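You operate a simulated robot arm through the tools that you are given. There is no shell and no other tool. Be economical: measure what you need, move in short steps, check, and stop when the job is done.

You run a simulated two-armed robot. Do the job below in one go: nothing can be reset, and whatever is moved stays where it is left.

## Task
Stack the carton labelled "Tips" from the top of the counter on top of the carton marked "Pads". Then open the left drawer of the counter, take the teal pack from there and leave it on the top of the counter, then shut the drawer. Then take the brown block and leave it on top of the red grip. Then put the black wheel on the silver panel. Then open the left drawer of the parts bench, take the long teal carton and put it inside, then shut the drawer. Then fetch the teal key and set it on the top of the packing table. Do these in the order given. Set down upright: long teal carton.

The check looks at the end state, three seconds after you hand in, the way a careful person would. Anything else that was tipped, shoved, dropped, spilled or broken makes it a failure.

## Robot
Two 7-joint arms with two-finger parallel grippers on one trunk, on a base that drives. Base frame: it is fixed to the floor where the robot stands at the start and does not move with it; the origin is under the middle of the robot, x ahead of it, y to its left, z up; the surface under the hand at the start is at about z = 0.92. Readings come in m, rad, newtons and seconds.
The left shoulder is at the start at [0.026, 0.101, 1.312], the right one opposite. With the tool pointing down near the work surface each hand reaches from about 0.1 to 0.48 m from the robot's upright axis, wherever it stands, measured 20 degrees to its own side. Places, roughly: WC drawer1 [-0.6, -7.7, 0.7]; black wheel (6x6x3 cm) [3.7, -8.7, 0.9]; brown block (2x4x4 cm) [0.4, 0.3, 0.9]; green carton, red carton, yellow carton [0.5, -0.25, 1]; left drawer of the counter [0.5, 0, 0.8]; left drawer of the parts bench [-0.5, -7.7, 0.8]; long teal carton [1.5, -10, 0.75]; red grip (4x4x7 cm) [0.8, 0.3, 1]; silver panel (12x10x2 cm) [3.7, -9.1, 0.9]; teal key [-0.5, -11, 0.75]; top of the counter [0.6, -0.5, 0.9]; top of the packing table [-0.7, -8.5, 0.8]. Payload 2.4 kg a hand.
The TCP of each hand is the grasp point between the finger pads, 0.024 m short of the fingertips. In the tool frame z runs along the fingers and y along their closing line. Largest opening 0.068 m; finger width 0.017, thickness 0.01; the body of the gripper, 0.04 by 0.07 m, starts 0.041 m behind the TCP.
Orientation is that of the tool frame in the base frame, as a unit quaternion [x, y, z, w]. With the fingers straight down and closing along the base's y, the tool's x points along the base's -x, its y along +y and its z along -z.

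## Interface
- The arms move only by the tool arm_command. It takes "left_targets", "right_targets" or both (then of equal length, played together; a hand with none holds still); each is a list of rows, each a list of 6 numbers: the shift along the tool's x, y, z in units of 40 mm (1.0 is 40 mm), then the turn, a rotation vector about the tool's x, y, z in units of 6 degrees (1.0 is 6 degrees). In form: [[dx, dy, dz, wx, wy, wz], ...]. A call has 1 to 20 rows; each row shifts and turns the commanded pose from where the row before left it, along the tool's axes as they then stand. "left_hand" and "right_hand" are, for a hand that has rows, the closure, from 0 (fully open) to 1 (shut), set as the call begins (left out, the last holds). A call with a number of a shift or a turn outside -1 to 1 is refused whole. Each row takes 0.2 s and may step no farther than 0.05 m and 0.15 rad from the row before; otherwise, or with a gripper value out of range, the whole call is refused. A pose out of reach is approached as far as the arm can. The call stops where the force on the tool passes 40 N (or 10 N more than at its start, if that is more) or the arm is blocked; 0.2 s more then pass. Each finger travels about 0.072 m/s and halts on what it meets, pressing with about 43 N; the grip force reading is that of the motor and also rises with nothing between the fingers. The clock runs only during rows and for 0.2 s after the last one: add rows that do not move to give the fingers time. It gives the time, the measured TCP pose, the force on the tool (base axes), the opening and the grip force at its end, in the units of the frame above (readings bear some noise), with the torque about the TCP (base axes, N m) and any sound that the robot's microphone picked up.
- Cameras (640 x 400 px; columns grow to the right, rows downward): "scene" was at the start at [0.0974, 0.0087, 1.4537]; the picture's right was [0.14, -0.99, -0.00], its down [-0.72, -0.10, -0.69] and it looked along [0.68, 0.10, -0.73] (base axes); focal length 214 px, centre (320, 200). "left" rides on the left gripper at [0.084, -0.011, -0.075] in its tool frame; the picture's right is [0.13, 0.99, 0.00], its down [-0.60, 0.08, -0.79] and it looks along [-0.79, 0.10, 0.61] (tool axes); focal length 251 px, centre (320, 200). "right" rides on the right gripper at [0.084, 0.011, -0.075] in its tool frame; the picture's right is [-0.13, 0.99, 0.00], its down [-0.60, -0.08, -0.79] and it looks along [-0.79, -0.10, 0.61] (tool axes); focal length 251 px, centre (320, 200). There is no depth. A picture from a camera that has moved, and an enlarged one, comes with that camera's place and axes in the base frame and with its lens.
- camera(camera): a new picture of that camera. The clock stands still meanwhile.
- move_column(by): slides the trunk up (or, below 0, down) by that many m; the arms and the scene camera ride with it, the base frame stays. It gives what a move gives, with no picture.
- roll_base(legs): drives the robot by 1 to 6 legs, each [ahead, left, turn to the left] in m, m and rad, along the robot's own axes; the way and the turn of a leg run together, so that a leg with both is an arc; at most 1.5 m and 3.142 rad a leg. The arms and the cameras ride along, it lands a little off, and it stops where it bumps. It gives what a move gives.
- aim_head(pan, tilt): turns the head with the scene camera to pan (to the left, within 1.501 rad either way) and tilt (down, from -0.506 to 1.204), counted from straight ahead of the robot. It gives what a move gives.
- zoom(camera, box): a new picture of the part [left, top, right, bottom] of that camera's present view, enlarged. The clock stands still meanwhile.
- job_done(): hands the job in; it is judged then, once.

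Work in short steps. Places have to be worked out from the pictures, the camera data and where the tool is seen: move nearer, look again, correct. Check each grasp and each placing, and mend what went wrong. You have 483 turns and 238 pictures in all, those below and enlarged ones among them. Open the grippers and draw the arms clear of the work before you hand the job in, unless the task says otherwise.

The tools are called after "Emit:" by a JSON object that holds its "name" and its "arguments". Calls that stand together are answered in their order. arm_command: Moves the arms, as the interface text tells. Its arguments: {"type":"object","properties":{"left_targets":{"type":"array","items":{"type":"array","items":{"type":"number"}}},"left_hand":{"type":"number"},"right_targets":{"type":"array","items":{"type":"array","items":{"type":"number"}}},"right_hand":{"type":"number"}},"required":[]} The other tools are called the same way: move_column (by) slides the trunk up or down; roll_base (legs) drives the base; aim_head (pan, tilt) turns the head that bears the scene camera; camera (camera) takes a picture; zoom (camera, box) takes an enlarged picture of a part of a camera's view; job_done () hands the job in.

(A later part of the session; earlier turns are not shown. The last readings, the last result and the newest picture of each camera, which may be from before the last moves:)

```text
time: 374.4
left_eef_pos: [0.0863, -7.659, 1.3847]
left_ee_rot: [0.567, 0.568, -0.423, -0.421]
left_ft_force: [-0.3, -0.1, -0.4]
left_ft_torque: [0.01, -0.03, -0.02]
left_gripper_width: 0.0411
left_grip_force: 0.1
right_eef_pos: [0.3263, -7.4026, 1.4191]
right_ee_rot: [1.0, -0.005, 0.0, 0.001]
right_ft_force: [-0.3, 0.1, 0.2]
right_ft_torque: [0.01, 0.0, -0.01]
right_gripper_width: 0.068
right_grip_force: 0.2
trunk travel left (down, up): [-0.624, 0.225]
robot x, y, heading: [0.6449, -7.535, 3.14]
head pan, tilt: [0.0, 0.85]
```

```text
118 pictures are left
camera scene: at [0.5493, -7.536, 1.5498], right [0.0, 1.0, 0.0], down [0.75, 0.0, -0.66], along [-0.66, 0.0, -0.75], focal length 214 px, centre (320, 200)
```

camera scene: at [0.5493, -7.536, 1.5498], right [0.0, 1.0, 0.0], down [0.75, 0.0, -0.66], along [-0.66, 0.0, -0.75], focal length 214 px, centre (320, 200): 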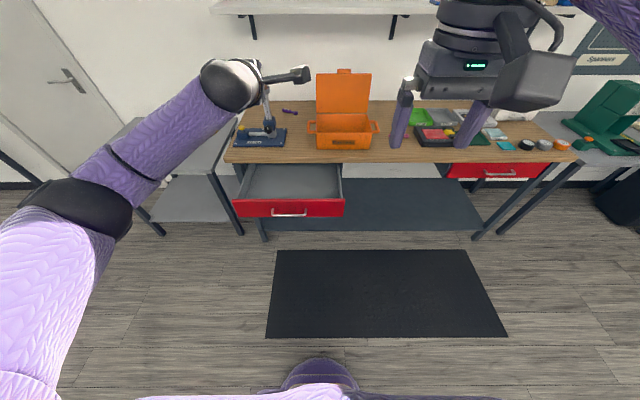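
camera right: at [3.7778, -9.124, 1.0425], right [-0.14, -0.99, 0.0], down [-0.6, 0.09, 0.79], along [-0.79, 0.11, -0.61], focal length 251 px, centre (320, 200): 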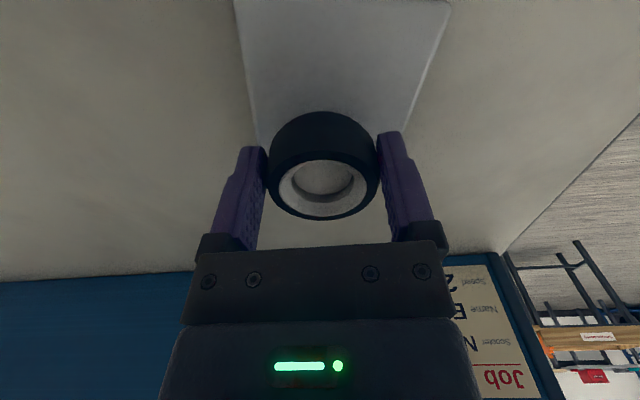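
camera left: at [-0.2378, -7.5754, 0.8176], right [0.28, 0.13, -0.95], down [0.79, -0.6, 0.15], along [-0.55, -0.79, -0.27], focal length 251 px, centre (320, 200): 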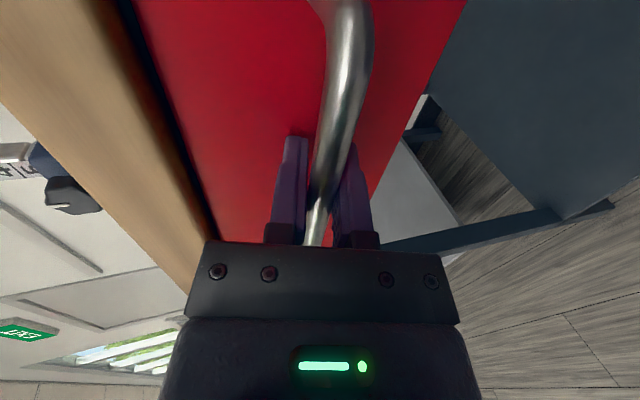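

The drawer is open and empty. Now fetch the long teal carton: pitch the left hand down, turn to −y, and look.

Emit:
{"name": "arm_command", "arguments": {"left_targets": [[0, 0, 0, -1, 0, 0], [0, 0, 0, -1, 0, 0], [0, 0, 0, -1, 0, 0], [0, 0, 0, -1, 0, 0], [0, 0, 0, -1, 0, 0], [0, 0, 0, -1, 0, 0], [0, 0, 0, -1, 0, 0], [0, 0, 0, -1, 0, 0], [0, 0, 0, -1, 0, 0], [0, 0, 0, -1, 0, 0], [0, 0, 0, -1, 0, 0], [0, 0, 0, -1, 0, 0], [0, 0.9, 0, 0, 0, 0], [0, 0.9, 0, 0, 0, 0], [0, 0.9, 0, 0, 0, 0]], "left_hand": 0}}

Emit:
{"name": "roll_base", "arguments": {"legs": [[0.25, 0, 0], [0, 0, 1.57], [0.6, 0, 0]]}}

Emit:
{"name": "aim_head", "arguments": {"pan": 0.35, "tilt": 0.4}}

Emit:
{"name": "camera", "arguments": {"camera": "scene"}}

```text
time: 377.6
left_eef_pos: [0.1735, -7.6676, 1.3795]
left_ee_rot: [0.706, 0.709, -0.01, -0.008]
left_ft_force: [0.7, -0.3, 0.0]
left_ft_torque: [-0.02, 0.0, -0.02]
left_gripper_width: 0.0678
left_grip_force: 0.0
left hand out of reach, approached as far as the arm can: row 8, 9, 10, 11, 12, 13, 14, 15
right_eef_pos: [0.3289, -7.4026, 1.4198]
right_ee_rot: [1.0, -0.005, 0.0, 0.0]
right_ft_force: [-0.1, -0.4, 0.2]
right_ft_torque: [0.0, 0.01, -0.02]
right_gripper_width: 0.068
right_grip_force: 0.0
trunk travel left (down, up): [-0.624, 0.225]
robot x, y, heading: [0.6432, -7.5335, 3.139]
head pan, tilt: [0.0, 0.85]
```

```text
time: 386.2
left_eef_pos: [0.5366, -8.6014, 1.3786]
left_ee_rot: [-0.01, 1.0, -0.012, 0.0]
left_ft_force: [-0.3, -1.1, -0.1]
left_ft_torque: [0.04, -0.03, 0.0]
left_gripper_width: 0.0681
left_grip_force: 0.2
right_eef_pos: [0.2699, -8.451, 1.4198]
right_ee_rot: [0.705, 0.709, 0.001, 0.001]
right_ft_force: [-0.3, 0.4, 0.6]
right_ft_torque: [0.0, 0.03, -0.02]
right_gripper_width: 0.0681
right_grip_force: 0.1
trunk travel left (down, up): [-0.624, 0.225]
robot x, y, heading: [0.3964, -8.1367, -1.557]
head pan, tilt: [0.0, 0.85]
```

```text
time: 387.1
left_eef_pos: [0.5371, -8.6006, 1.3791]
left_ee_rot: [-0.01, 1.0, -0.013, 0.0]
left_ft_force: [0.2, -0.5, 0.1]
left_ft_torque: [-0.02, -0.02, 0.01]
left_gripper_width: 0.0683
left_grip_force: 0.0
right_eef_pos: [0.27, -8.4507, 1.4195]
right_ee_rot: [0.707, 0.708, 0.001, 0.0]
right_ft_force: [-0.8, -0.2, 0.3]
right_ft_torque: [0.01, -0.01, -0.02]
right_gripper_width: 0.068
right_grip_force: 0.0
trunk travel left (down, up): [-0.624, 0.225]
robot x, y, heading: [0.3985, -8.135, -1.559]
head pan, tilt: [0.351, 0.4]
```

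```text
117 pictures are left
camera scene: at [0.4289, -8.2382, 1.5889], right [-0.94, -0.35, 0.0], down [-0.14, 0.36, -0.92], along [0.33, -0.86, -0.39], focal length 214 px, centre (320, 200)
```

scene: 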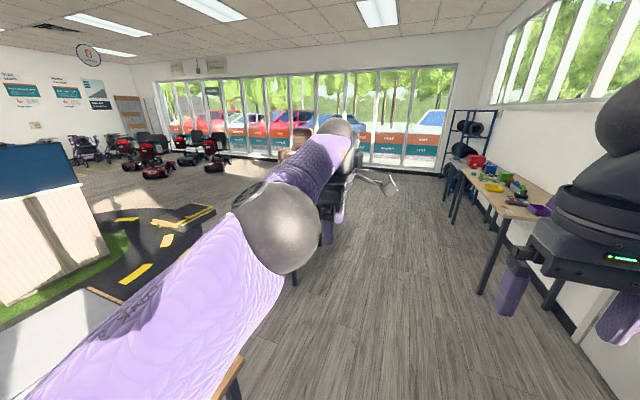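

The left arm blocks the view. I drive on 1.1 m and turn to face +x to see the carton table.

Emit:
{"name": "roll_base", "arguments": {"legs": [[1.1, 0.0, 0], [0, 0, 1.2]]}}

Emit:
{"name": "aim_head", "arguments": {"pan": 0.0, "tilt": 0.45}}

Emit:
{"name": "camera", "arguments": {"camera": "scene"}}

```text
time: 395.6
left_eef_pos: [0.8943, -9.2319, 1.3783]
left_ee_rot: [-0.575, 0.818, -0.01, 0.008]
left_ft_force: [-0.2, 0.7, 0.7]
left_ft_torque: [0.0, 0.0, 0.0]
left_gripper_width: 0.0682
left_grip_force: 0.0
right_eef_pos: [0.6589, -9.4288, 1.4201]
right_ee_rot: [0.179, 0.984, 0.001, 0.001]
right_ft_force: [0.5, -0.2, -0.1]
right_ft_torque: [0.0, 0.0, -0.02]
right_gripper_width: 0.0683
right_grip_force: 0.0
trunk travel left (down, up): [-0.624, 0.225]
robot x, y, heading: [0.4119, -9.1946, -0.347]
head pan, tilt: [0.351, 0.4]
```

```text
time: 396.4
left_eef_pos: [0.8939, -9.2322, 1.3781]
left_ee_rot: [-0.575, 0.818, -0.01, 0.007]
left_ft_force: [0.3, -0.1, -1.5]
left_ft_torque: [0.01, 0.0, -0.01]
left_gripper_width: 0.0681
left_grip_force: 0.0
right_eef_pos: [0.6596, -9.4274, 1.4201]
right_ee_rot: [0.18, 0.984, 0.001, 0.001]
right_ft_force: [0.0, 0.3, 0.2]
right_ft_torque: [0.01, 0.01, -0.01]
right_gripper_width: 0.068
right_grip_force: 0.2
trunk travel left (down, up): [-0.624, 0.225]
robot x, y, heading: [0.4086, -9.1986, -0.352]
head pan, tilt: [0.0, 0.45]
```

```text
116 pictures are left
camera scene: at [0.5078, -9.2365, 1.5843], right [-0.34, -0.94, 0.0], down [-0.41, 0.15, -0.9], along [0.85, -0.31, -0.44], focal length 214 px, centre (320, 200)
```

scene: 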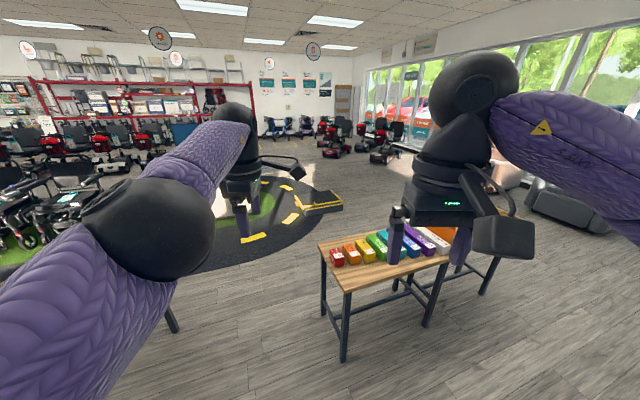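

Emit:
{"name": "zoom", "arguments": {"camera": "scene", "box": [300, 210, 500, 330]}}

```text
3.20 times, centred on (400, 270) of scene
camera zoom: at [0.5078, -9.2365, 1.5843], right [-0.34, -0.94, 0.0], down [-0.41, 0.15, -0.9], along [0.85, -0.31, -0.44], focal length 686 px, centre (64, -24)
```

zoom: 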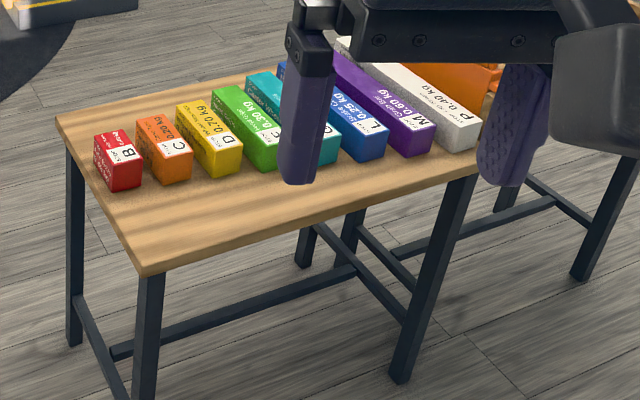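

The teal carton is fifth in the row, front end ≈(1.27,−10.03), lying along x, on a table x 1.16–1.58. I line up facing +x with the right hand.

Emit:
{"name": "roll_base", "arguments": {"legs": [[0, 0, 0.352], [0, -0.68, 0], [0.45, 0, 0]]}}

Emit:
{"name": "aim_head", "arguments": {"pan": -0.1, "tilt": 0.85}}

Emit:
{"name": "camera", "arguments": {"camera": "scene"}}

Emit:
{"name": "camera", "arguments": {"camera": "right"}}

```text
time: 403.5
left_eef_pos: [1.3244, -9.7098, 1.3795]
left_ee_rot: [0.718, -0.696, 0.009, -0.01]
left_ft_force: [-0.6, -0.3, 0.5]
left_ft_torque: [-0.02, 0.0, 0.01]
left_gripper_width: 0.0681
left_grip_force: 0.1
right_eef_pos: [1.1767, -9.9774, 1.4191]
right_ee_rot: [-0.008, 1.0, 0.0, 0.0]
right_ft_force: [-0.1, 0.3, 0.7]
right_ft_torque: [0.0, 0.01, -0.01]
right_gripper_width: 0.068
right_grip_force: 0.1
trunk travel left (down, up): [-0.624, 0.225]
robot x, y, heading: [0.8622, -9.855, 0.024]
head pan, tilt: [0.0, 0.45]
```

```text
time: 404.4
left_eef_pos: [1.324, -9.709, 1.3791]
left_ee_rot: [0.718, -0.696, 0.008, -0.009]
left_ft_force: [-0.4, 0.3, 0.6]
left_ft_torque: [0.01, 0.01, -0.02]
left_gripper_width: 0.068
left_grip_force: 0.1
right_eef_pos: [1.1766, -9.9771, 1.4205]
right_ee_rot: [-0.008, 1.0, 0.001, 0.001]
right_ft_force: [-0.5, 0.6, 0.1]
right_ft_torque: [0.04, -0.01, -0.02]
right_gripper_width: 0.068
right_grip_force: 0.1
trunk travel left (down, up): [-0.624, 0.225]
robot x, y, heading: [0.8582, -9.8559, 0.026]
head pan, tilt: [-0.099, 0.85]
```

```text
114 pictures are left
camera scene: at [0.9509, -9.8635, 1.5499], right [-0.07, -1.0, 0.0], down [-0.75, 0.06, -0.66], along [0.66, -0.05, -0.75], focal length 214 px, centre (320, 200)
```

scene: 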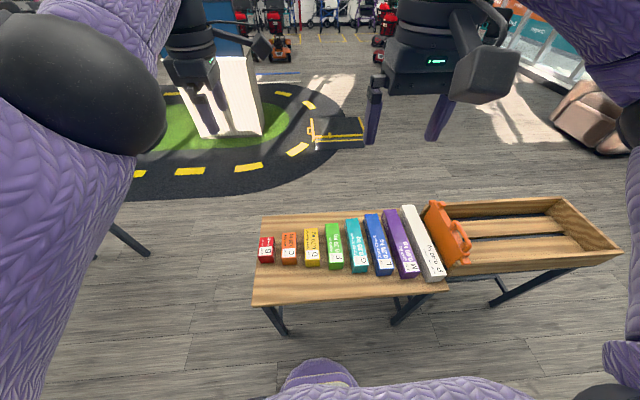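

```text
113 pictures are left
camera right: at [1.0944, -9.9675, 1.4939], right [0.11, 0.99, 0.0], down [0.6, -0.07, 0.79], along [0.79, -0.09, -0.61], focal length 251 px, centre (320, 200)
```

right: 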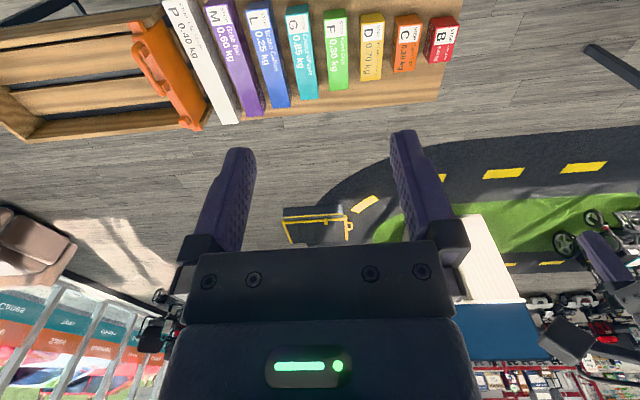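

Emit:
{"name": "zoom", "arguments": {"camera": "scene", "box": [240, 190, 460, 310]}}

Emit:
{"name": "zoom", "arguments": {"camera": "right", "box": [220, 0, 400, 112]}}

```text
2.91 times, centred on (350, 250) of scene
camera zoom: at [0.9509, -9.8635, 1.5499], right [-0.07, -1.0, 0.0], down [-0.75, 0.06, -0.66], along [0.66, -0.05, -0.75], focal length 624 px, centre (233, 54)
```

zoom: 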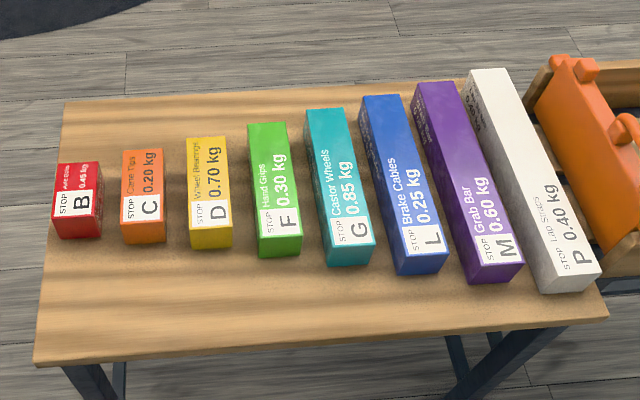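

```text
3.56 times, centred on (310, 56) of right
camera zoom: at [1.0944, -9.9675, 1.4939], right [0.11, 0.99, 0.0], down [0.6, -0.07, 0.79], along [0.79, -0.09, -0.61], focal length 894 px, centre (356, 712)
```

zoom: 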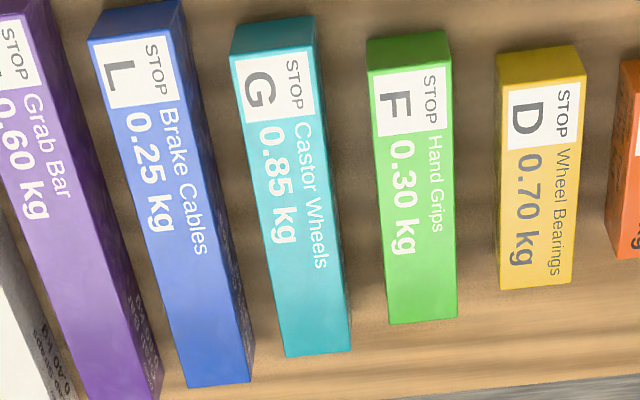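

Teal "G" carton: x≈1.316–1.555, y −10.085…−10.0225, ~6 cm wide, top z≈0.71. I move to (0.93,−9.89), lower the trunk 0.3.

Emit:
{"name": "roll_base", "arguments": {"legs": [[0.07, -0.035, -0.026]]}}

Emit:
{"name": "move_column", "arguments": {"by": -0.3}}

Emit:
{"name": "camera", "arguments": {"camera": "right"}}

```text
time: 405.4
left_eef_pos: [1.3984, -9.7557, 1.3785]
left_ee_rot: [0.71, -0.704, 0.008, -0.009]
left_ft_force: [0.1, 0.5, -0.4]
left_ft_torque: [0.05, 0.0, -0.06]
left_gripper_width: 0.0678
left_grip_force: 0.1
right_eef_pos: [1.2438, -10.0218, 1.4193]
right_ee_rot: [0.005, 1.0, 0.0, 0.0]
right_ft_force: [-0.3, 0.1, -0.3]
right_ft_torque: [0.01, 0.03, 0.02]
right_gripper_width: 0.068
right_grip_force: 0.0
trunk travel left (down, up): [-0.624, 0.225]
robot x, y, heading: [0.9337, -9.8923, -0.0]
head pan, tilt: [-0.099, 0.85]
```

```text
time: 408.4
left_eef_pos: [1.4141, -9.7554, 1.0404]
left_ee_rot: [0.71, -0.704, -0.023, 0.022]
left_ft_force: [-0.9, 0.9, -0.4]
left_ft_torque: [0.01, 0.01, 0.0]
left_gripper_width: 0.0679
left_grip_force: 0.1
right_eef_pos: [1.2429, -10.021, 1.12]
right_ee_rot: [0.005, 1.0, 0.001, 0.001]
right_ft_force: [0.3, -1.0, 0.5]
right_ft_torque: [0.01, 0.02, -0.02]
right_gripper_width: 0.068
right_grip_force: 0.0
trunk travel left (down, up): [-0.324, 0.525]
robot x, y, heading: [0.9276, -9.8912, -0.0]
head pan, tilt: [-0.099, 0.85]
```

```text
110 pictures are left
camera right: at [1.1607, -10.0083, 1.1941], right [0.14, 0.99, 0.0], down [0.6, -0.08, 0.79], along [0.79, -0.11, -0.61], focal length 251 px, centre (320, 200)
```

right: 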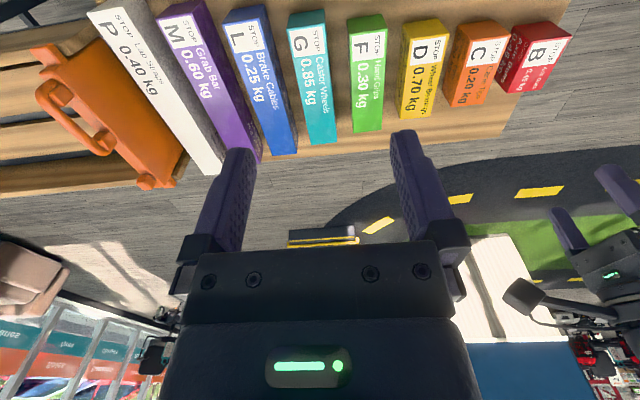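

With top z≈0.73 the centre is (1.427,−10.053). I pitch the right tool 24° forward and bring it above at z≈0.85.

Emit:
{"name": "arm_command", "arguments": {"right_targets": [[0, 0, 0, 0, -1, 0], [0, 0, 0, 0, -1, 0], [0, 0, 0, 0, -1, 0], [0, 0, 0, 0, -1, 0], [-0.18, -0.1, 1.0, 0, 0, 0], [-0.18, -0.1, 1.0, 0, 0, 0], [-0.18, -0.1, 1.0, 0, 0, 0], [-0.18, -0.1, 1.0, 0, 0, 0], [-0.18, -0.1, 1.0, 0, 0, 0], [-0.18, -0.1, 1.0, 0, 0, 0], [-0.18, -0.1, 1.0, 0, 0, 0]], "right_hand": 0}}

Emit:
{"name": "camera", "arguments": {"camera": "right"}}

Emit:
{"name": "camera", "arguments": {"camera": "scene"}}

```text
time: 410.8
left_eef_pos: [1.4156, -9.7555, 1.0385]
left_ee_rot: [0.709, -0.705, -0.023, 0.022]
left_ft_force: [-0.6, 0.6, -0.2]
left_ft_torque: [-0.02, 0.01, 0.01]
left_gripper_width: 0.068
left_grip_force: 0.0
right_eef_pos: [1.4012, -10.0474, 0.8823]
right_ee_rot: [0.004, 0.978, -0.001, 0.208]
right_ft_force: [-0.3, 0.4, -0.3]
right_ft_torque: [0.03, 0.0, 0.0]
right_gripper_width: 0.0679
right_grip_force: 0.1
trunk travel left (down, up): [-0.324, 0.525]
robot x, y, heading: [0.9304, -9.8875, -0.005]
head pan, tilt: [-0.099, 0.85]
```

```text
109 pictures are left
camera right: at [1.2951, -10.0356, 0.9169], right [0.13, 0.99, 0.05], down [0.23, -0.08, 0.97], along [0.97, -0.11, -0.24], focal length 251 px, centre (320, 200)
```

right: 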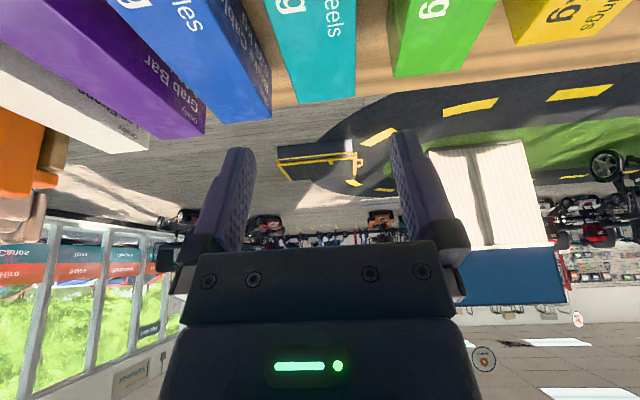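

```text
108 pictures are left
camera scene: at [1.0512, -9.9009, 1.2484], right [-0.1, -0.99, 0.0], down [-0.75, 0.07, -0.66], along [0.66, -0.07, -0.75], focal length 214 px, centre (320, 200)
```

scene: 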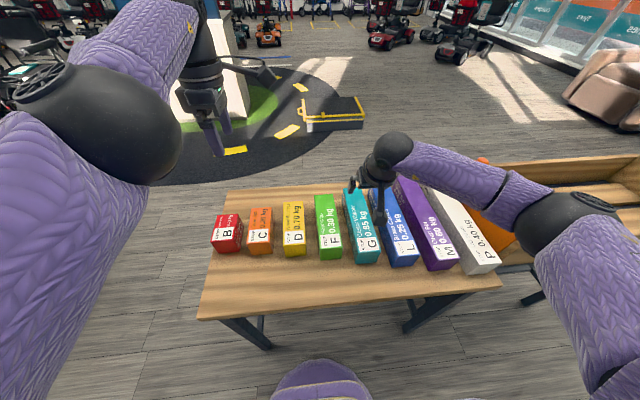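

Re-measured: top z≈0.747, centre ≈(1.42,−10.050). I lower halfway and check.

Emit:
{"name": "arm_command", "arguments": {"right_targets": [[0.29, -0.02, 0.94, 0, 0, 0], [0.29, -0.02, 0.94, 0, 0, 0]]}}

Emit:
{"name": "camera", "arguments": {"camera": "right"}}

Emit:
{"name": "zoom", "arguments": {"camera": "scene", "box": [290, 130, 470, 280]}}

```text
time: 411.4
left_eef_pos: [1.4149, -9.7558, 1.0382]
left_ee_rot: [0.709, -0.704, -0.022, 0.022]
left_ft_force: [-1.1, 0.2, 0.2]
left_ft_torque: [-0.01, -0.01, 0.0]
left_gripper_width: 0.0681
left_grip_force: 0.1
right_eef_pos: [1.4106, -10.0547, 0.8073]
right_ee_rot: [0.004, 0.978, -0.001, 0.208]
right_ft_force: [-0.1, 0.2, 0.1]
right_ft_torque: [-0.03, -0.01, -0.01]
right_gripper_width: 0.0678
right_grip_force: 0.1
trunk travel left (down, up): [-0.324, 0.525]
robot x, y, heading: [0.9292, -9.8915, -0.003]
head pan, tilt: [-0.099, 0.85]
```

```text
107 pictures are left
camera right: at [1.305, -10.0422, 0.8403], right [0.13, 0.99, 0.05], down [0.23, -0.08, 0.97], along [0.97, -0.11, -0.24], focal length 251 px, centre (320, 200)
```

right: 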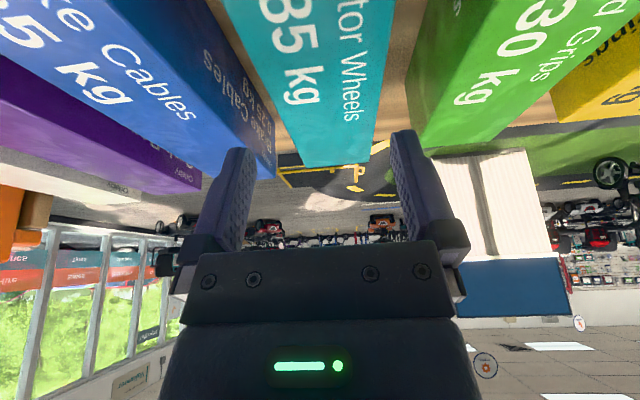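

```text
2.67 times, centred on (380, 205) of scene
camera zoom: at [1.0513, -9.901, 1.2484], right [-0.1, -0.99, 0.0], down [-0.75, 0.07, -0.66], along [0.66, -0.07, -0.75], focal length 572 px, centre (160, 187)
```

zoom: 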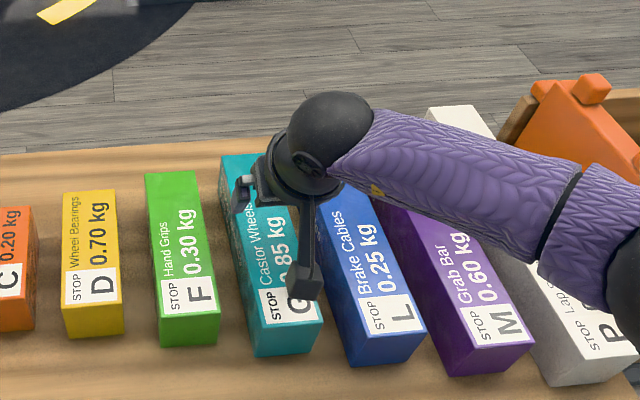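

Refined: width ≈5.9 cm, top z≈0.753, centre (1.412,−10.050). I shift +4.5 mm in y and lower to just above the top to verify finger clearance.

Emit:
{"name": "arm_command", "arguments": {"right_targets": [[0, 0.11, 0, 0, 0, 0], [0.25, 0, 0.58, 0, 0, 0]]}}

Emit:
{"name": "camera", "arguments": {"camera": "right"}}

```text
time: 412.0
left_eef_pos: [1.414, -9.7563, 1.0395]
left_ee_rot: [0.709, -0.705, -0.023, 0.023]
left_ft_force: [-0.2, -0.1, -0.5]
left_ft_torque: [0.01, 0.0, -0.01]
left_gripper_width: 0.0681
left_grip_force: 0.0
right_eef_pos: [1.4107, -10.0479, 0.7805]
right_ee_rot: [0.004, 0.978, 0.0, 0.208]
right_ft_force: [-0.4, 0.3, 0.5]
right_ft_torque: [-0.02, 0.02, -0.01]
right_gripper_width: 0.0677
right_grip_force: 0.0
trunk travel left (down, up): [-0.324, 0.525]
robot x, y, heading: [0.9324, -9.8893, -0.002]
head pan, tilt: [-0.099, 0.85]
```

```text
105 pictures are left
camera right: at [1.3051, -10.0352, 0.814], right [0.13, 0.99, 0.05], down [0.23, -0.08, 0.97], along [0.97, -0.11, -0.24], focal length 251 px, centre (320, 200)
```

right: 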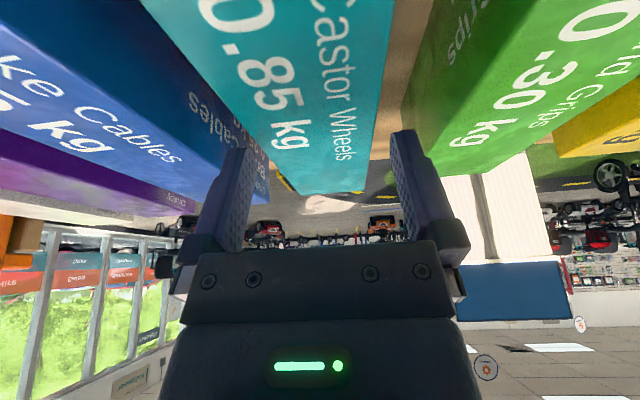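

Aligned to <1 mm (top z≈0.755). I lower to z≈0.732.

Emit:
{"name": "arm_command", "arguments": {"right_targets": [[0.17, 0, 0.38, 0, 0, 0], [0.16, 0, 0.37, 0, 0, 0], [0.16, 0, 0.36, 0, 0, 0]]}}

Emit:
{"name": "camera", "arguments": {"camera": "right"}}

```text
time: 412.8
left_eef_pos: [1.4138, -9.7548, 1.0393]
left_ee_rot: [0.71, -0.704, -0.022, 0.022]
left_ft_force: [0.1, 0.3, 0.9]
left_ft_torque: [-0.02, 0.01, -0.06]
left_gripper_width: 0.0681
left_grip_force: 0.0
right_eef_pos: [1.4128, -10.0479, 0.7342]
right_ee_rot: [0.004, 0.978, 0.0, 0.209]
right_ft_force: [-0.5, 0.0, 9.8]
right_ft_torque: [0.04, 0.91, 0.06]
right_gripper_width: 0.0681
right_grip_force: 0.2
trunk travel left (down, up): [-0.324, 0.525]
robot x, y, heading: [0.9294, -9.8921, 0.003]
head pan, tilt: [-0.099, 0.85]
```

```text
104 pictures are left
camera right: at [1.3074, -10.0346, 0.7676], right [0.13, 0.99, 0.05], down [0.23, -0.08, 0.97], along [0.97, -0.11, -0.23], focal length 251 px, centre (320, 200)
```

right: 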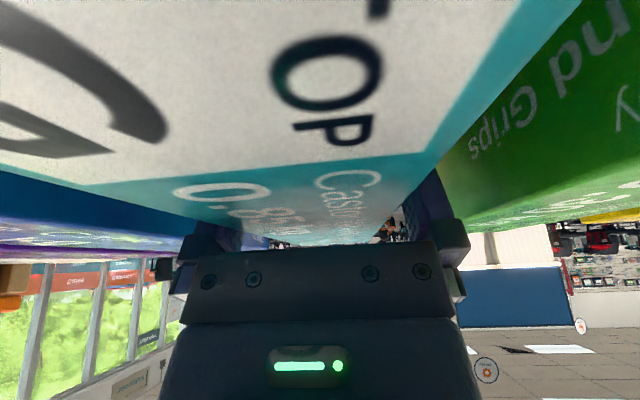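

The hand camera body touches the carton top (10 N). I raise 6 mm and close there.

Emit:
{"name": "arm_command", "arguments": {"right_targets": [[-0.07, 0, -0.16, 0, 0, 0], [0, 0, 0, 0, 0, 0]]}}

Emit:
{"name": "arm_command", "arguments": {"right_targets": [[0, 0, 0, 0, 0, 0], [0, 0, 0, 0, 0, 0], [0, 0, 0, 0, 0, 0]], "right_hand": 1}}

```text
time: 413.4
left_eef_pos: [1.4149, -9.7553, 1.039]
left_ee_rot: [0.71, -0.704, -0.023, 0.023]
left_ft_force: [0.1, 0.7, 0.3]
left_ft_torque: [0.02, -0.01, 0.01]
left_gripper_width: 0.068
left_grip_force: 0.1
right_eef_pos: [1.4145, -10.0478, 0.7403]
right_ee_rot: [0.004, 0.978, 0.0, 0.208]
right_ft_force: [0.6, -0.3, 0.4]
right_ft_torque: [-0.02, 0.01, 0.0]
right_gripper_width: 0.068
right_grip_force: 0.0
trunk travel left (down, up): [-0.324, 0.525]
robot x, y, heading: [0.9322, -9.8861, -0.002]
head pan, tilt: [-0.099, 0.85]
```

```text
time: 414.2
left_eef_pos: [1.4145, -9.7566, 1.0387]
left_ee_rot: [0.709, -0.704, -0.023, 0.022]
left_ft_force: [-0.6, 0.1, 0.8]
left_ft_torque: [-0.02, 0.01, -0.02]
left_gripper_width: 0.0679
left_grip_force: 0.0
right_eef_pos: [1.4144, -10.0483, 0.7405]
right_ee_rot: [0.004, 0.978, 0.0, 0.208]
right_ft_force: [-0.7, -5.2, 0.8]
right_ft_torque: [-0.07, 0.07, 0.04]
right_gripper_width: 0.06
right_grip_force: 42.9
trunk travel left (down, up): [-0.324, 0.525]
robot x, y, heading: [0.9322, -9.8873, -0.004]
head pan, tilt: [-0.099, 0.85]
```

Gripped at 60 mm. I lift vertically and check for slip.

Emit:
{"name": "arm_command", "arguments": {"right_targets": [[-0.1, 0, -0.23, 0, 0, 0], [-0.2, 0, -0.46, 0, 0, 0], [-0.4, 0, -0.9, 0, 0, 0]]}}

Emit:
{"name": "zoom", "arguments": {"camera": "scene", "box": [290, 130, 470, 280]}}

```text
time: 415.0
left_eef_pos: [1.4151, -9.7563, 1.0391]
left_ee_rot: [0.709, -0.704, -0.024, 0.023]
left_ft_force: [0.1, -0.6, -0.3]
left_ft_torque: [0.03, 0.02, 0.01]
left_gripper_width: 0.068
left_grip_force: 0.0
right_eef_pos: [1.412, -10.0468, 0.809]
right_ee_rot: [0.005, 0.978, -0.001, 0.208]
right_ft_force: [0.6, -0.3, -8.5]
right_ft_torque: [0.01, -0.02, -0.03]
right_gripper_width: 0.0597
right_grip_force: 43.1
trunk travel left (down, up): [-0.324, 0.525]
robot x, y, heading: [0.9301, -9.891, -0.0]
head pan, tilt: [-0.099, 0.85]
```

```text
2.67 times, centred on (380, 205) of scene
camera zoom: at [1.0517, -9.9011, 1.2483], right [-0.1, -0.99, 0.0], down [-0.75, 0.07, -0.66], along [0.66, -0.07, -0.75], focal length 572 px, centre (160, 187)
```

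zoom: 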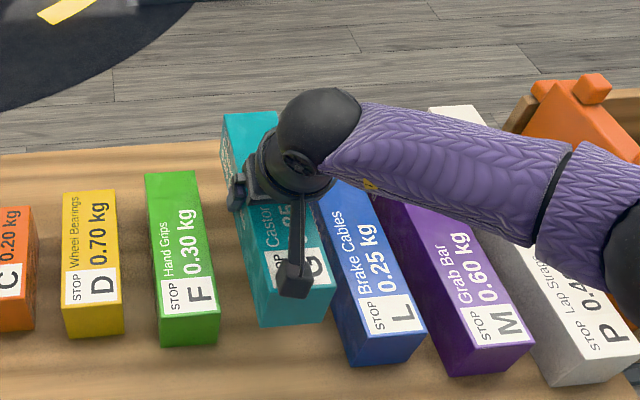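

Lifted cleanly (8.5 N, no torque). I raise the trunk, back off, turn to +y and drive back to the drawer.

Emit:
{"name": "move_column", "arguments": {"by": 0.35}}

Emit:
{"name": "roll_base", "arguments": {"legs": [[-0.5, 0, 0], [0, 0, 1.57], [1.4, 0, 0], [0.62, 0, 0]]}}

Emit:
{"name": "camera", "arguments": {"camera": "scene"}}

```text
time: 418.4
left_eef_pos: [1.3993, -9.7561, 1.4294]
left_ee_rot: [0.709, -0.705, 0.006, -0.008]
left_ft_force: [-0.1, -0.3, -0.1]
left_ft_torque: [0.05, 0.0, 0.04]
left_gripper_width: 0.0678
left_grip_force: 0.0
right_eef_pos: [1.4126, -10.047, 1.1594]
right_ee_rot: [0.005, 0.978, 0.001, 0.207]
right_ft_force: [0.2, 0.0, -8.3]
right_ft_torque: [0.0, -0.02, 0.0]
right_gripper_width: 0.0601
right_grip_force: 43.3
trunk travel left (down, up): [-0.674, 0.176]
robot x, y, heading: [0.9279, -9.8903, -0.0]
head pan, tilt: [-0.099, 0.85]
```

```text
time: 435.0
left_eef_pos: [0.2314, -7.389, 1.4295]
left_ee_rot: [1.0, 0.013, -0.001, -0.01]
left_ft_force: [0.1, 0.2, 0.2]
left_ft_torque: [0.03, 0.01, -0.01]
left_gripper_width: 0.0681
left_grip_force: 0.0
right_eef_pos: [0.5229, -7.3675, 1.1584]
right_ee_rot: [0.695, -0.688, -0.148, -0.146]
right_ft_force: [0.1, -0.3, -7.8]
right_ft_torque: [0.02, 0.03, 0.02]
right_gripper_width: 0.0599
right_grip_force: 43.0
trunk travel left (down, up): [-0.674, 0.176]
robot x, y, heading: [0.3739, -7.8544, 1.584]
head pan, tilt: [-0.099, 0.85]
```

```text
102 pictures are left
camera scene: at [0.3812, -7.7669, 1.5997], right [1.0, -0.08, 0.0], down [-0.06, -0.75, -0.66], along [0.05, 0.66, -0.75], focal length 214 px, centre (320, 200)
```

scene: 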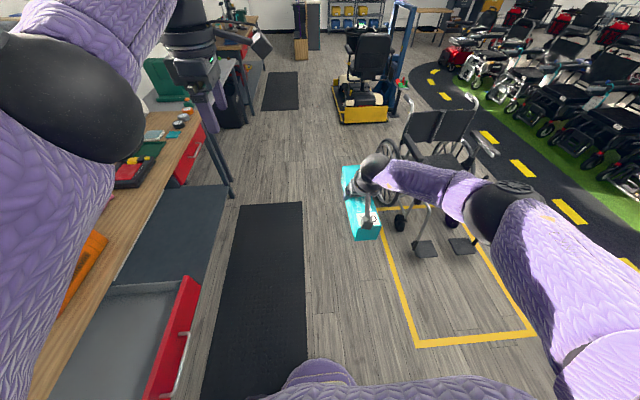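

Carton held level. I turn to face −x and view the open drawer.

Emit:
{"name": "roll_base", "arguments": {"legs": [[0, 0, 1.557]]}}

Emit:
{"name": "aim_head", "arguments": {"pan": -0.1, "tilt": 0.95}}

Emit:
{"name": "camera", "arguments": {"camera": "scene"}}

```text
time: 439.2
left_eef_pos: [-0.0931, -7.9917, 1.4288]
left_ee_rot: [0.704, 0.71, -0.008, -0.007]
left_ft_force: [0.9, 0.2, -0.1]
left_ft_torque: [0.02, -0.03, -0.01]
left_gripper_width: 0.0681
left_grip_force: 0.0
right_eef_pos: [-0.1091, -7.6993, 1.1582]
right_ee_rot: [0.978, -0.003, -0.207, 0.0]
right_ft_force: [-0.2, -0.1, -7.8]
right_ft_torque: [-0.02, 0.01, 0.01]
right_gripper_width: 0.0602
right_grip_force: 42.5
trunk travel left (down, up): [-0.674, 0.176]
robot x, y, heading: [0.3764, -7.8561, -3.142]
head pan, tilt: [-0.099, 0.85]
```

```text
time: 439.9
left_eef_pos: [-0.0932, -7.991, 1.4289]
left_ee_rot: [0.703, 0.711, -0.008, -0.007]
left_ft_force: [0.2, -0.1, 0.4]
left_ft_torque: [-0.03, 0.01, -0.04]
left_gripper_width: 0.0681
left_grip_force: 0.1
right_eef_pos: [-0.1088, -7.6998, 1.1577]
right_ee_rot: [0.978, -0.004, -0.207, 0.0]
right_ft_force: [0.0, 0.8, -8.2]
right_ft_torque: [-0.02, 0.04, -0.01]
right_gripper_width: 0.0603
right_grip_force: 42.9
trunk travel left (down, up): [-0.674, 0.176]
robot x, y, heading: [0.3744, -7.8535, -3.143]
head pan, tilt: [-0.099, 0.949]
```

```text
101 pictures are left
camera scene: at [0.2896, -7.8506, 1.5923], right [0.1, 1.0, 0.0], down [0.81, -0.08, -0.58], along [-0.58, 0.06, -0.81], focal length 214 px, centre (320, 200)
```

scene: 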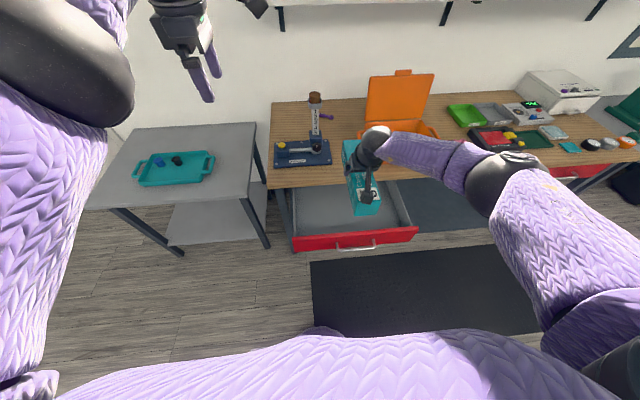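

Emit:
{"name": "zoom", "arguments": {"camera": "scene", "box": [250, 110, 450, 260]}}

```text
2.67 times, centred on (350, 185) of scene
camera zoom: at [0.2896, -7.8506, 1.5923], right [0.1, 1.0, 0.0], down [0.81, -0.08, -0.58], along [-0.58, 0.06, -0.81], focal length 572 px, centre (240, 240)
```

zoom: 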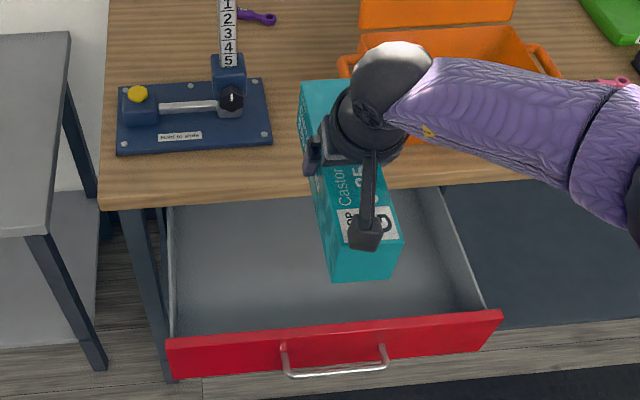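

The exposed opening is ~24 cm deep, so the 24 cm carton must lie along y. I yaw the right wrist −90° about the vertical, keeping the carton level.

Emit:
{"name": "arm_command", "arguments": {"right_targets": [[0, 0, 0, 0.407, 0, 0.914], [0, 0, 0, 0.407, 0, 0.914], [0, 0, 0, 0.407, 0, 0.914], [0, 0, 0, 0.407, 0, 0.914], [0, 0, 0, 0.407, 0, 0.914], [0, 0, 0, 0.407, 0, 0.914], [0, 0, 0, 0.407, 0, 0.914]]}}

Emit:
{"name": "camera", "arguments": {"camera": "scene"}}

```text
time: 441.5
left_eef_pos: [-0.0924, -7.9916, 1.4293]
left_ee_rot: [0.704, 0.711, -0.008, -0.007]
left_ft_force: [-0.1, 0.1, -0.6]
left_ft_torque: [-0.03, 0.02, 0.0]
left_gripper_width: 0.0681
left_grip_force: 0.1
right_eef_pos: [-0.1091, -7.6986, 1.1577]
right_ee_rot: [0.912, -0.354, -0.193, -0.074]
right_ft_force: [-0.3, -0.1, -8.9]
right_ft_torque: [0.05, 0.01, 0.01]
right_gripper_width: 0.06
right_grip_force: 43.4
trunk travel left (down, up): [-0.674, 0.176]
robot x, y, heading: [0.3759, -7.8564, -3.136]
head pan, tilt: [-0.099, 0.949]
```

```text
99 pictures are left
camera scene: at [0.2895, -7.851, 1.5923], right [0.1, 1.0, 0.0], down [0.81, -0.08, -0.58], along [-0.58, 0.06, -0.81], focal length 214 px, centre (320, 200)
```

scene: 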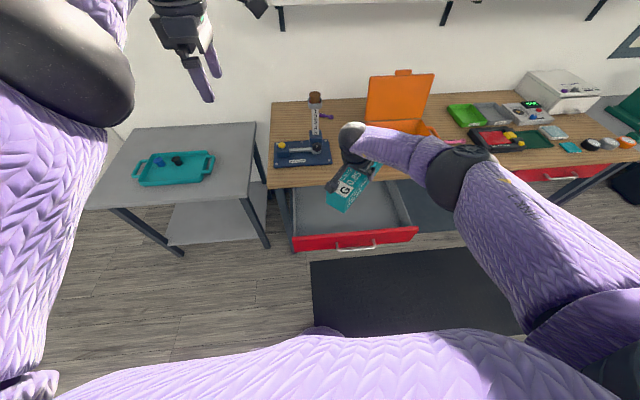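

Level and turning well. I do the remaining 48°.

Emit:
{"name": "arm_command", "arguments": {"right_targets": [[0, 0, 0, 0.407, 0, 0.914], [0, 0, 0, 0.407, 0, 0.914], [0, 0, 0, 0.407, 0, 0.914], [0, 0, 0, 0.407, 0, 0.914], [0, 0, 0, 0.407, 0, 0.914], [0, 0, 0, 0.407, 0, 0.914], [0, 0, 0, 0.407, 0, 0.914], [0, 0, 0, 0.407, 0, 0.914]]}}

Emit:
{"name": "roll_base", "arguments": {"legs": [[0.12, 0, 0]]}}

Emit:
{"name": "camera", "arguments": {"camera": "scene"}}

```text
time: 443.3
left_eef_pos: [-0.093, -7.9902, 1.429]
left_ee_rot: [0.704, 0.71, -0.007, -0.006]
left_ft_force: [0.6, 0.5, 0.7]
left_ft_torque: [-0.03, 0.01, -0.01]
left_gripper_width: 0.0679
left_grip_force: 0.1
right_eef_pos: [-0.0784, -7.6925, 1.1628]
right_ee_rot: [-0.69, 0.694, 0.145, 0.147]
right_ft_force: [-0.5, -0.3, -9.0]
right_ft_torque: [-0.01, 0.0, -0.05]
right_gripper_width: 0.0598
right_grip_force: 43.5
right hand out of reach, approached as far as the arm can: row 5, 6, 7, 8
trunk travel left (down, up): [-0.674, 0.176]
robot x, y, heading: [0.3748, -7.8556, -3.146]
head pan, tilt: [-0.099, 0.949]
```

```text
time: 444.5
left_eef_pos: [-0.2132, -7.9909, 1.4281]
left_ee_rot: [0.705, 0.709, -0.008, -0.007]
left_ft_force: [-0.7, 0.1, -0.4]
left_ft_torque: [0.02, -0.03, -0.01]
left_gripper_width: 0.0677
left_grip_force: 0.0
right_eef_pos: [-0.2004, -7.6928, 1.1629]
right_ee_rot: [-0.689, 0.695, 0.145, 0.148]
right_ft_force: [-0.8, 0.2, -8.4]
right_ft_torque: [0.01, 0.02, 0.01]
right_gripper_width: 0.0603
right_grip_force: 43.4
trunk travel left (down, up): [-0.674, 0.176]
robot x, y, heading: [0.2531, -7.8576, 3.138]
head pan, tilt: [-0.099, 0.949]
```

```text
98 pictures are left
camera scene: at [0.1685, -7.8506, 1.5922], right [0.1, 0.99, 0.0], down [0.81, -0.08, -0.58], along [-0.58, 0.06, -0.81], focal length 214 px, centre (320, 200)
```

scene: 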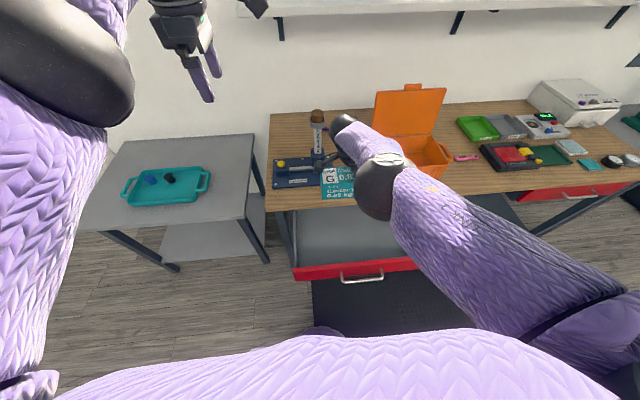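

Carton is along y. I lower the trunk 0.35 toward the drawer and look.

Emit:
{"name": "move_column", "arguments": {"by": -0.3}}

Emit:
{"name": "camera", "arguments": {"camera": "scene"}}

Emit:
{"name": "camera", "arguments": {"camera": "right"}}

```text
time: 447.5
left_eef_pos: [-0.2123, -7.991, 1.1294]
left_ee_rot: [0.705, 0.709, -0.009, -0.008]
left_ft_force: [-0.3, 1.0, 0.2]
left_ft_torque: [0.0, 0.04, 0.02]
left_gripper_width: 0.0682
left_grip_force: 0.0
right_eef_pos: [-0.1962, -7.6928, 0.8351]
right_ee_rot: [0.692, -0.69, -0.124, -0.17]
right_ft_force: [0.0, -0.5, -9.8]
right_ft_torque: [0.03, -0.01, -0.02]
right_gripper_width: 0.0597
right_grip_force: 42.9
trunk travel left (down, up): [-0.374, 0.476]
robot x, y, heading: [0.2563, -7.856, 3.144]
head pan, tilt: [-0.099, 0.949]
```

```text
97 pictures are left
camera scene: at [0.1463, -7.8507, 1.2913], right [0.1, 0.99, 0.0], down [0.81, -0.08, -0.58], along [-0.58, 0.06, -0.81], focal length 214 px, centre (320, 200)
```

scene: 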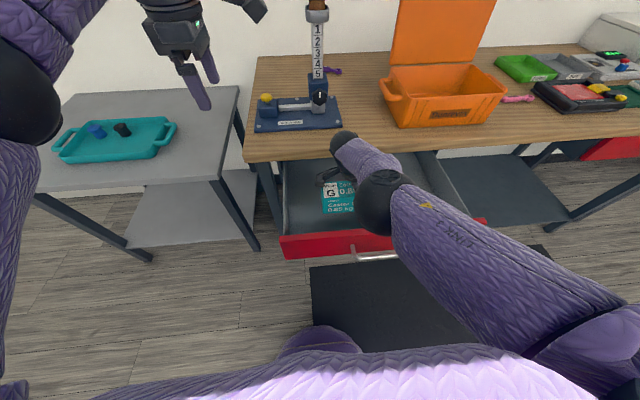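

```text
96 pictures are left
camera right: at [-0.208, -7.7991, 0.8682], right [-0.99, 0.13, -0.01], down [0.02, 0.23, 0.97], along [0.13, 0.97, -0.23], focal length 251 px, centre (320, 200)
```

right: 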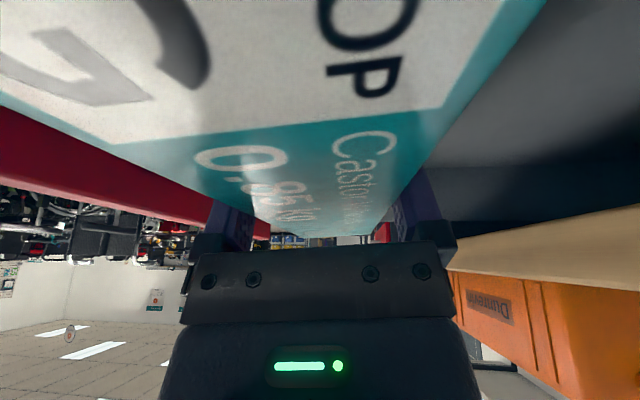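

The carton has rolled ~3.5° about its long axis; I correct that and centre to (−0.215,−7.665).

Emit:
{"name": "arm_command", "arguments": {"right_targets": [[-0.32, 0.24, 0.14, -0.27, 0, 0.12], [-0.32, 0.24, 0.14, -0.27, 0, 0.12]]}}

Emit:
{"name": "camera", "arguments": {"camera": "scene"}}

```text
time: 448.1
left_eef_pos: [-0.2123, -7.9908, 1.1287]
left_ee_rot: [0.705, 0.71, -0.009, -0.007]
left_ft_force: [-0.6, -0.1, -0.4]
left_ft_torque: [-0.05, 0.0, 0.04]
left_gripper_width: 0.068
left_grip_force: 0.1
right_eef_pos: [-0.2093, -7.6635, 0.8346]
right_ee_rot: [-0.689, 0.694, 0.145, 0.149]
right_ft_force: [0.3, -0.3, -8.3]
right_ft_torque: [0.0, 0.0, 0.01]
right_gripper_width: 0.0599
right_grip_force: 42.8
right hand out of reach, approached as far as the arm can: row 2
trunk travel left (down, up): [-0.374, 0.476]
robot x, y, heading: [0.2571, -7.8589, 3.14]
head pan, tilt: [-0.099, 0.949]
```

```text
95 pictures are left
camera scene: at [0.1461, -7.8508, 1.2913], right [0.1, 0.99, 0.0], down [0.81, -0.08, -0.58], along [-0.58, 0.06, -0.81], focal length 214 px, centre (320, 200)
```

scene: 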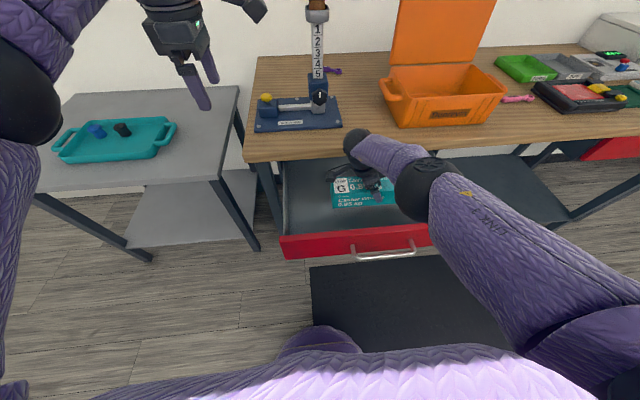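

Level and positioned. I lower the trunk in steps, watching force.

Emit:
{"name": "move_column", "arguments": {"by": -0.03}}

Emit:
{"name": "zoom", "arguments": {"camera": "scene", "box": [270, 130, 450, 270]}}

```text
time: 448.9
left_eef_pos: [-0.2124, -7.9892, 1.0983]
left_ee_rot: [0.705, 0.709, -0.009, -0.007]
left_ft_force: [-0.8, -0.3, -0.6]
left_ft_torque: [-0.02, 0.0, 0.02]
left_gripper_width: 0.0679
left_grip_force: 0.0
right_eef_pos: [-0.21, -7.6631, 0.806]
right_ee_rot: [-0.688, 0.695, 0.145, 0.149]
right_ft_force: [0.1, -0.4, -8.2]
right_ft_torque: [0.0, -0.02, -0.02]
right_gripper_width: 0.0598
right_grip_force: 42.9
trunk travel left (down, up): [-0.344, 0.505]
robot x, y, heading: [0.2557, -7.8573, 3.146]
head pan, tilt: [-0.099, 0.949]
```

```text
2.86 times, centred on (360, 200) of scene
camera zoom: at [0.1415, -7.8506, 1.261], right [0.1, 0.99, 0.0], down [0.81, -0.08, -0.58], along [-0.58, 0.06, -0.81], focal length 613 px, centre (206, 200)
```

zoom: 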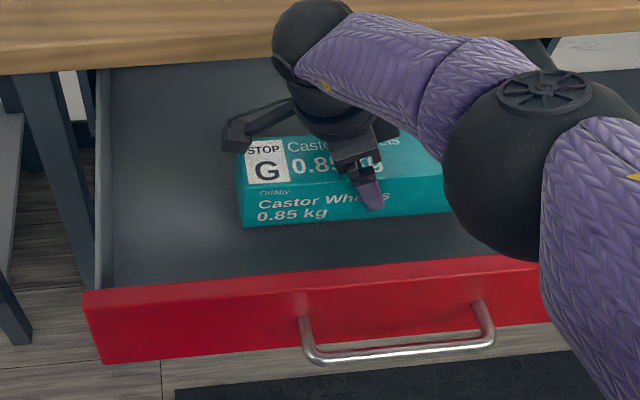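

Emit:
{"name": "move_column", "arguments": {"by": -0.025}}

Emit:
{"name": "move_column", "arguments": {"by": -0.012}}

Emit:
{"name": "zoom", "arguments": {"camera": "scene", "box": [270, 130, 450, 270]}}

```text
time: 449.5
left_eef_pos: [-0.2123, -7.9916, 1.0762]
left_ee_rot: [0.705, 0.709, -0.008, -0.007]
left_ft_force: [0.0, 0.9, 0.4]
left_ft_torque: [0.01, -0.02, 0.0]
left_gripper_width: 0.0678
left_grip_force: 0.1
right_eef_pos: [-0.2133, -7.6635, 0.7862]
right_ee_rot: [-0.688, 0.695, 0.149, 0.146]
right_ft_force: [0.1, -1.8, 14.4]
right_ft_torque: [0.49, -0.72, -0.29]
right_gripper_width: 0.0597
right_grip_force: 43.1
trunk travel left (down, up): [-0.32, 0.529]
robot x, y, heading: [0.2539, -7.8563, 3.141]
head pan, tilt: [-0.099, 0.949]
stopped: the force on the tool passed its limit at 46 N (the readings are from after the stop); the commanded pose is now the measured one
```

```text
time: 449.8
left_eef_pos: [-0.2121, -7.9926, 1.0726]
left_ee_rot: [0.705, 0.71, -0.008, -0.007]
left_ft_force: [-0.2, -1.5, 0.9]
left_ft_torque: [0.01, 0.0, 0.0]
left_gripper_width: 0.0681
left_grip_force: 0.0
right_eef_pos: [-0.2128, -7.6653, 0.7865]
right_ee_rot: [-0.687, 0.696, 0.15, 0.147]
right_ft_force: [0.0, -3.0, 19.3]
right_ft_torque: [0.49, -0.79, -0.41]
right_gripper_width: 0.0598
right_grip_force: 43.1
trunk travel left (down, up): [-0.318, 0.532]
robot x, y, heading: [0.2564, -7.8554, -3.143]
head pan, tilt: [-0.099, 0.949]
stopped: the force on the tool passed its limit at 49 N (the readings are from after the stop); the commanded pose is now the measured one
```

```text
2.86 times, centred on (360, 200) of scene
camera zoom: at [0.138, -7.852, 1.2346], right [0.1, 1.0, 0.0], down [0.81, -0.08, -0.58], along [-0.58, 0.06, -0.81], focal length 613 px, centre (206, 200)
```

zoom: 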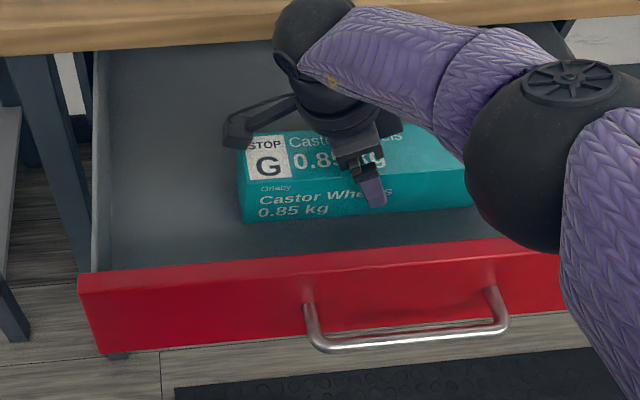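

Carton bottom touches the drawer floor (~19 N). I relieve slightly and open the fingers.

Emit:
{"name": "arm_command", "arguments": {"right_targets": [[0, 0, 0, 0, 0, 0], [0, 0, 0, 0, 0, 0], [0, 0, 0, 0, 0, 0]], "right_hand": 0}}

Emit:
{"name": "camera", "arguments": {"camera": "right"}}

Emit:
{"name": "zoom", "arguments": {"camera": "scene", "box": [270, 130, 450, 270]}}

```text
time: 450.6
left_eef_pos: [-0.2135, -7.9921, 1.0712]
left_ee_rot: [0.705, 0.709, -0.008, -0.005]
left_ft_force: [-0.3, -0.3, -0.2]
left_ft_torque: [-0.03, -0.02, -0.02]
left_gripper_width: 0.0683
left_grip_force: 0.1
right_eef_pos: [-0.2135, -7.6618, 0.785]
right_ee_rot: [-0.687, 0.695, 0.15, 0.147]
right_ft_force: [0.1, -0.7, -0.2]
right_ft_torque: [0.02, 0.03, 0.01]
right_gripper_width: 0.0677
right_grip_force: 0.1
trunk travel left (down, up): [-0.318, 0.532]
robot x, y, heading: [0.2534, -7.8548, 3.141]
head pan, tilt: [-0.099, 0.949]
```

```text
92 pictures are left
camera right: at [-0.2238, -7.7699, 0.8182], right [-0.99, 0.13, 0.06], down [0.09, 0.23, 0.97], along [0.11, 0.97, -0.23], focal length 251 px, centre (320, 200)
```

right: 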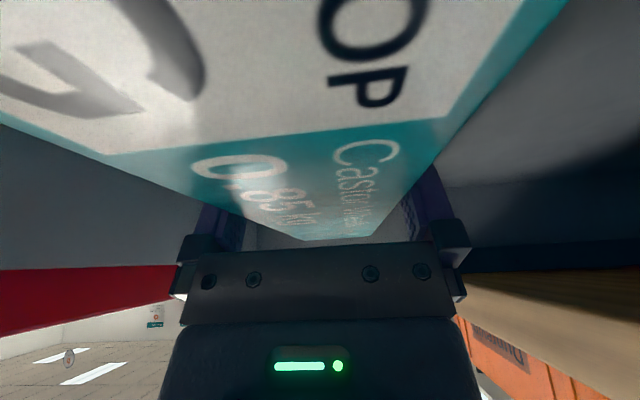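

```text
2.86 times, centred on (360, 200) of scene
camera zoom: at [0.1369, -7.8509, 1.2345], right [0.1, 0.99, 0.0], down [0.81, -0.08, -0.58], along [-0.58, 0.06, -0.81], focal length 613 px, centre (206, 200)
```

zoom: 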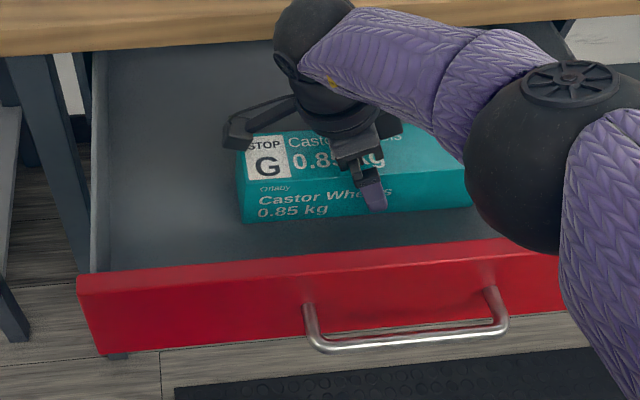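

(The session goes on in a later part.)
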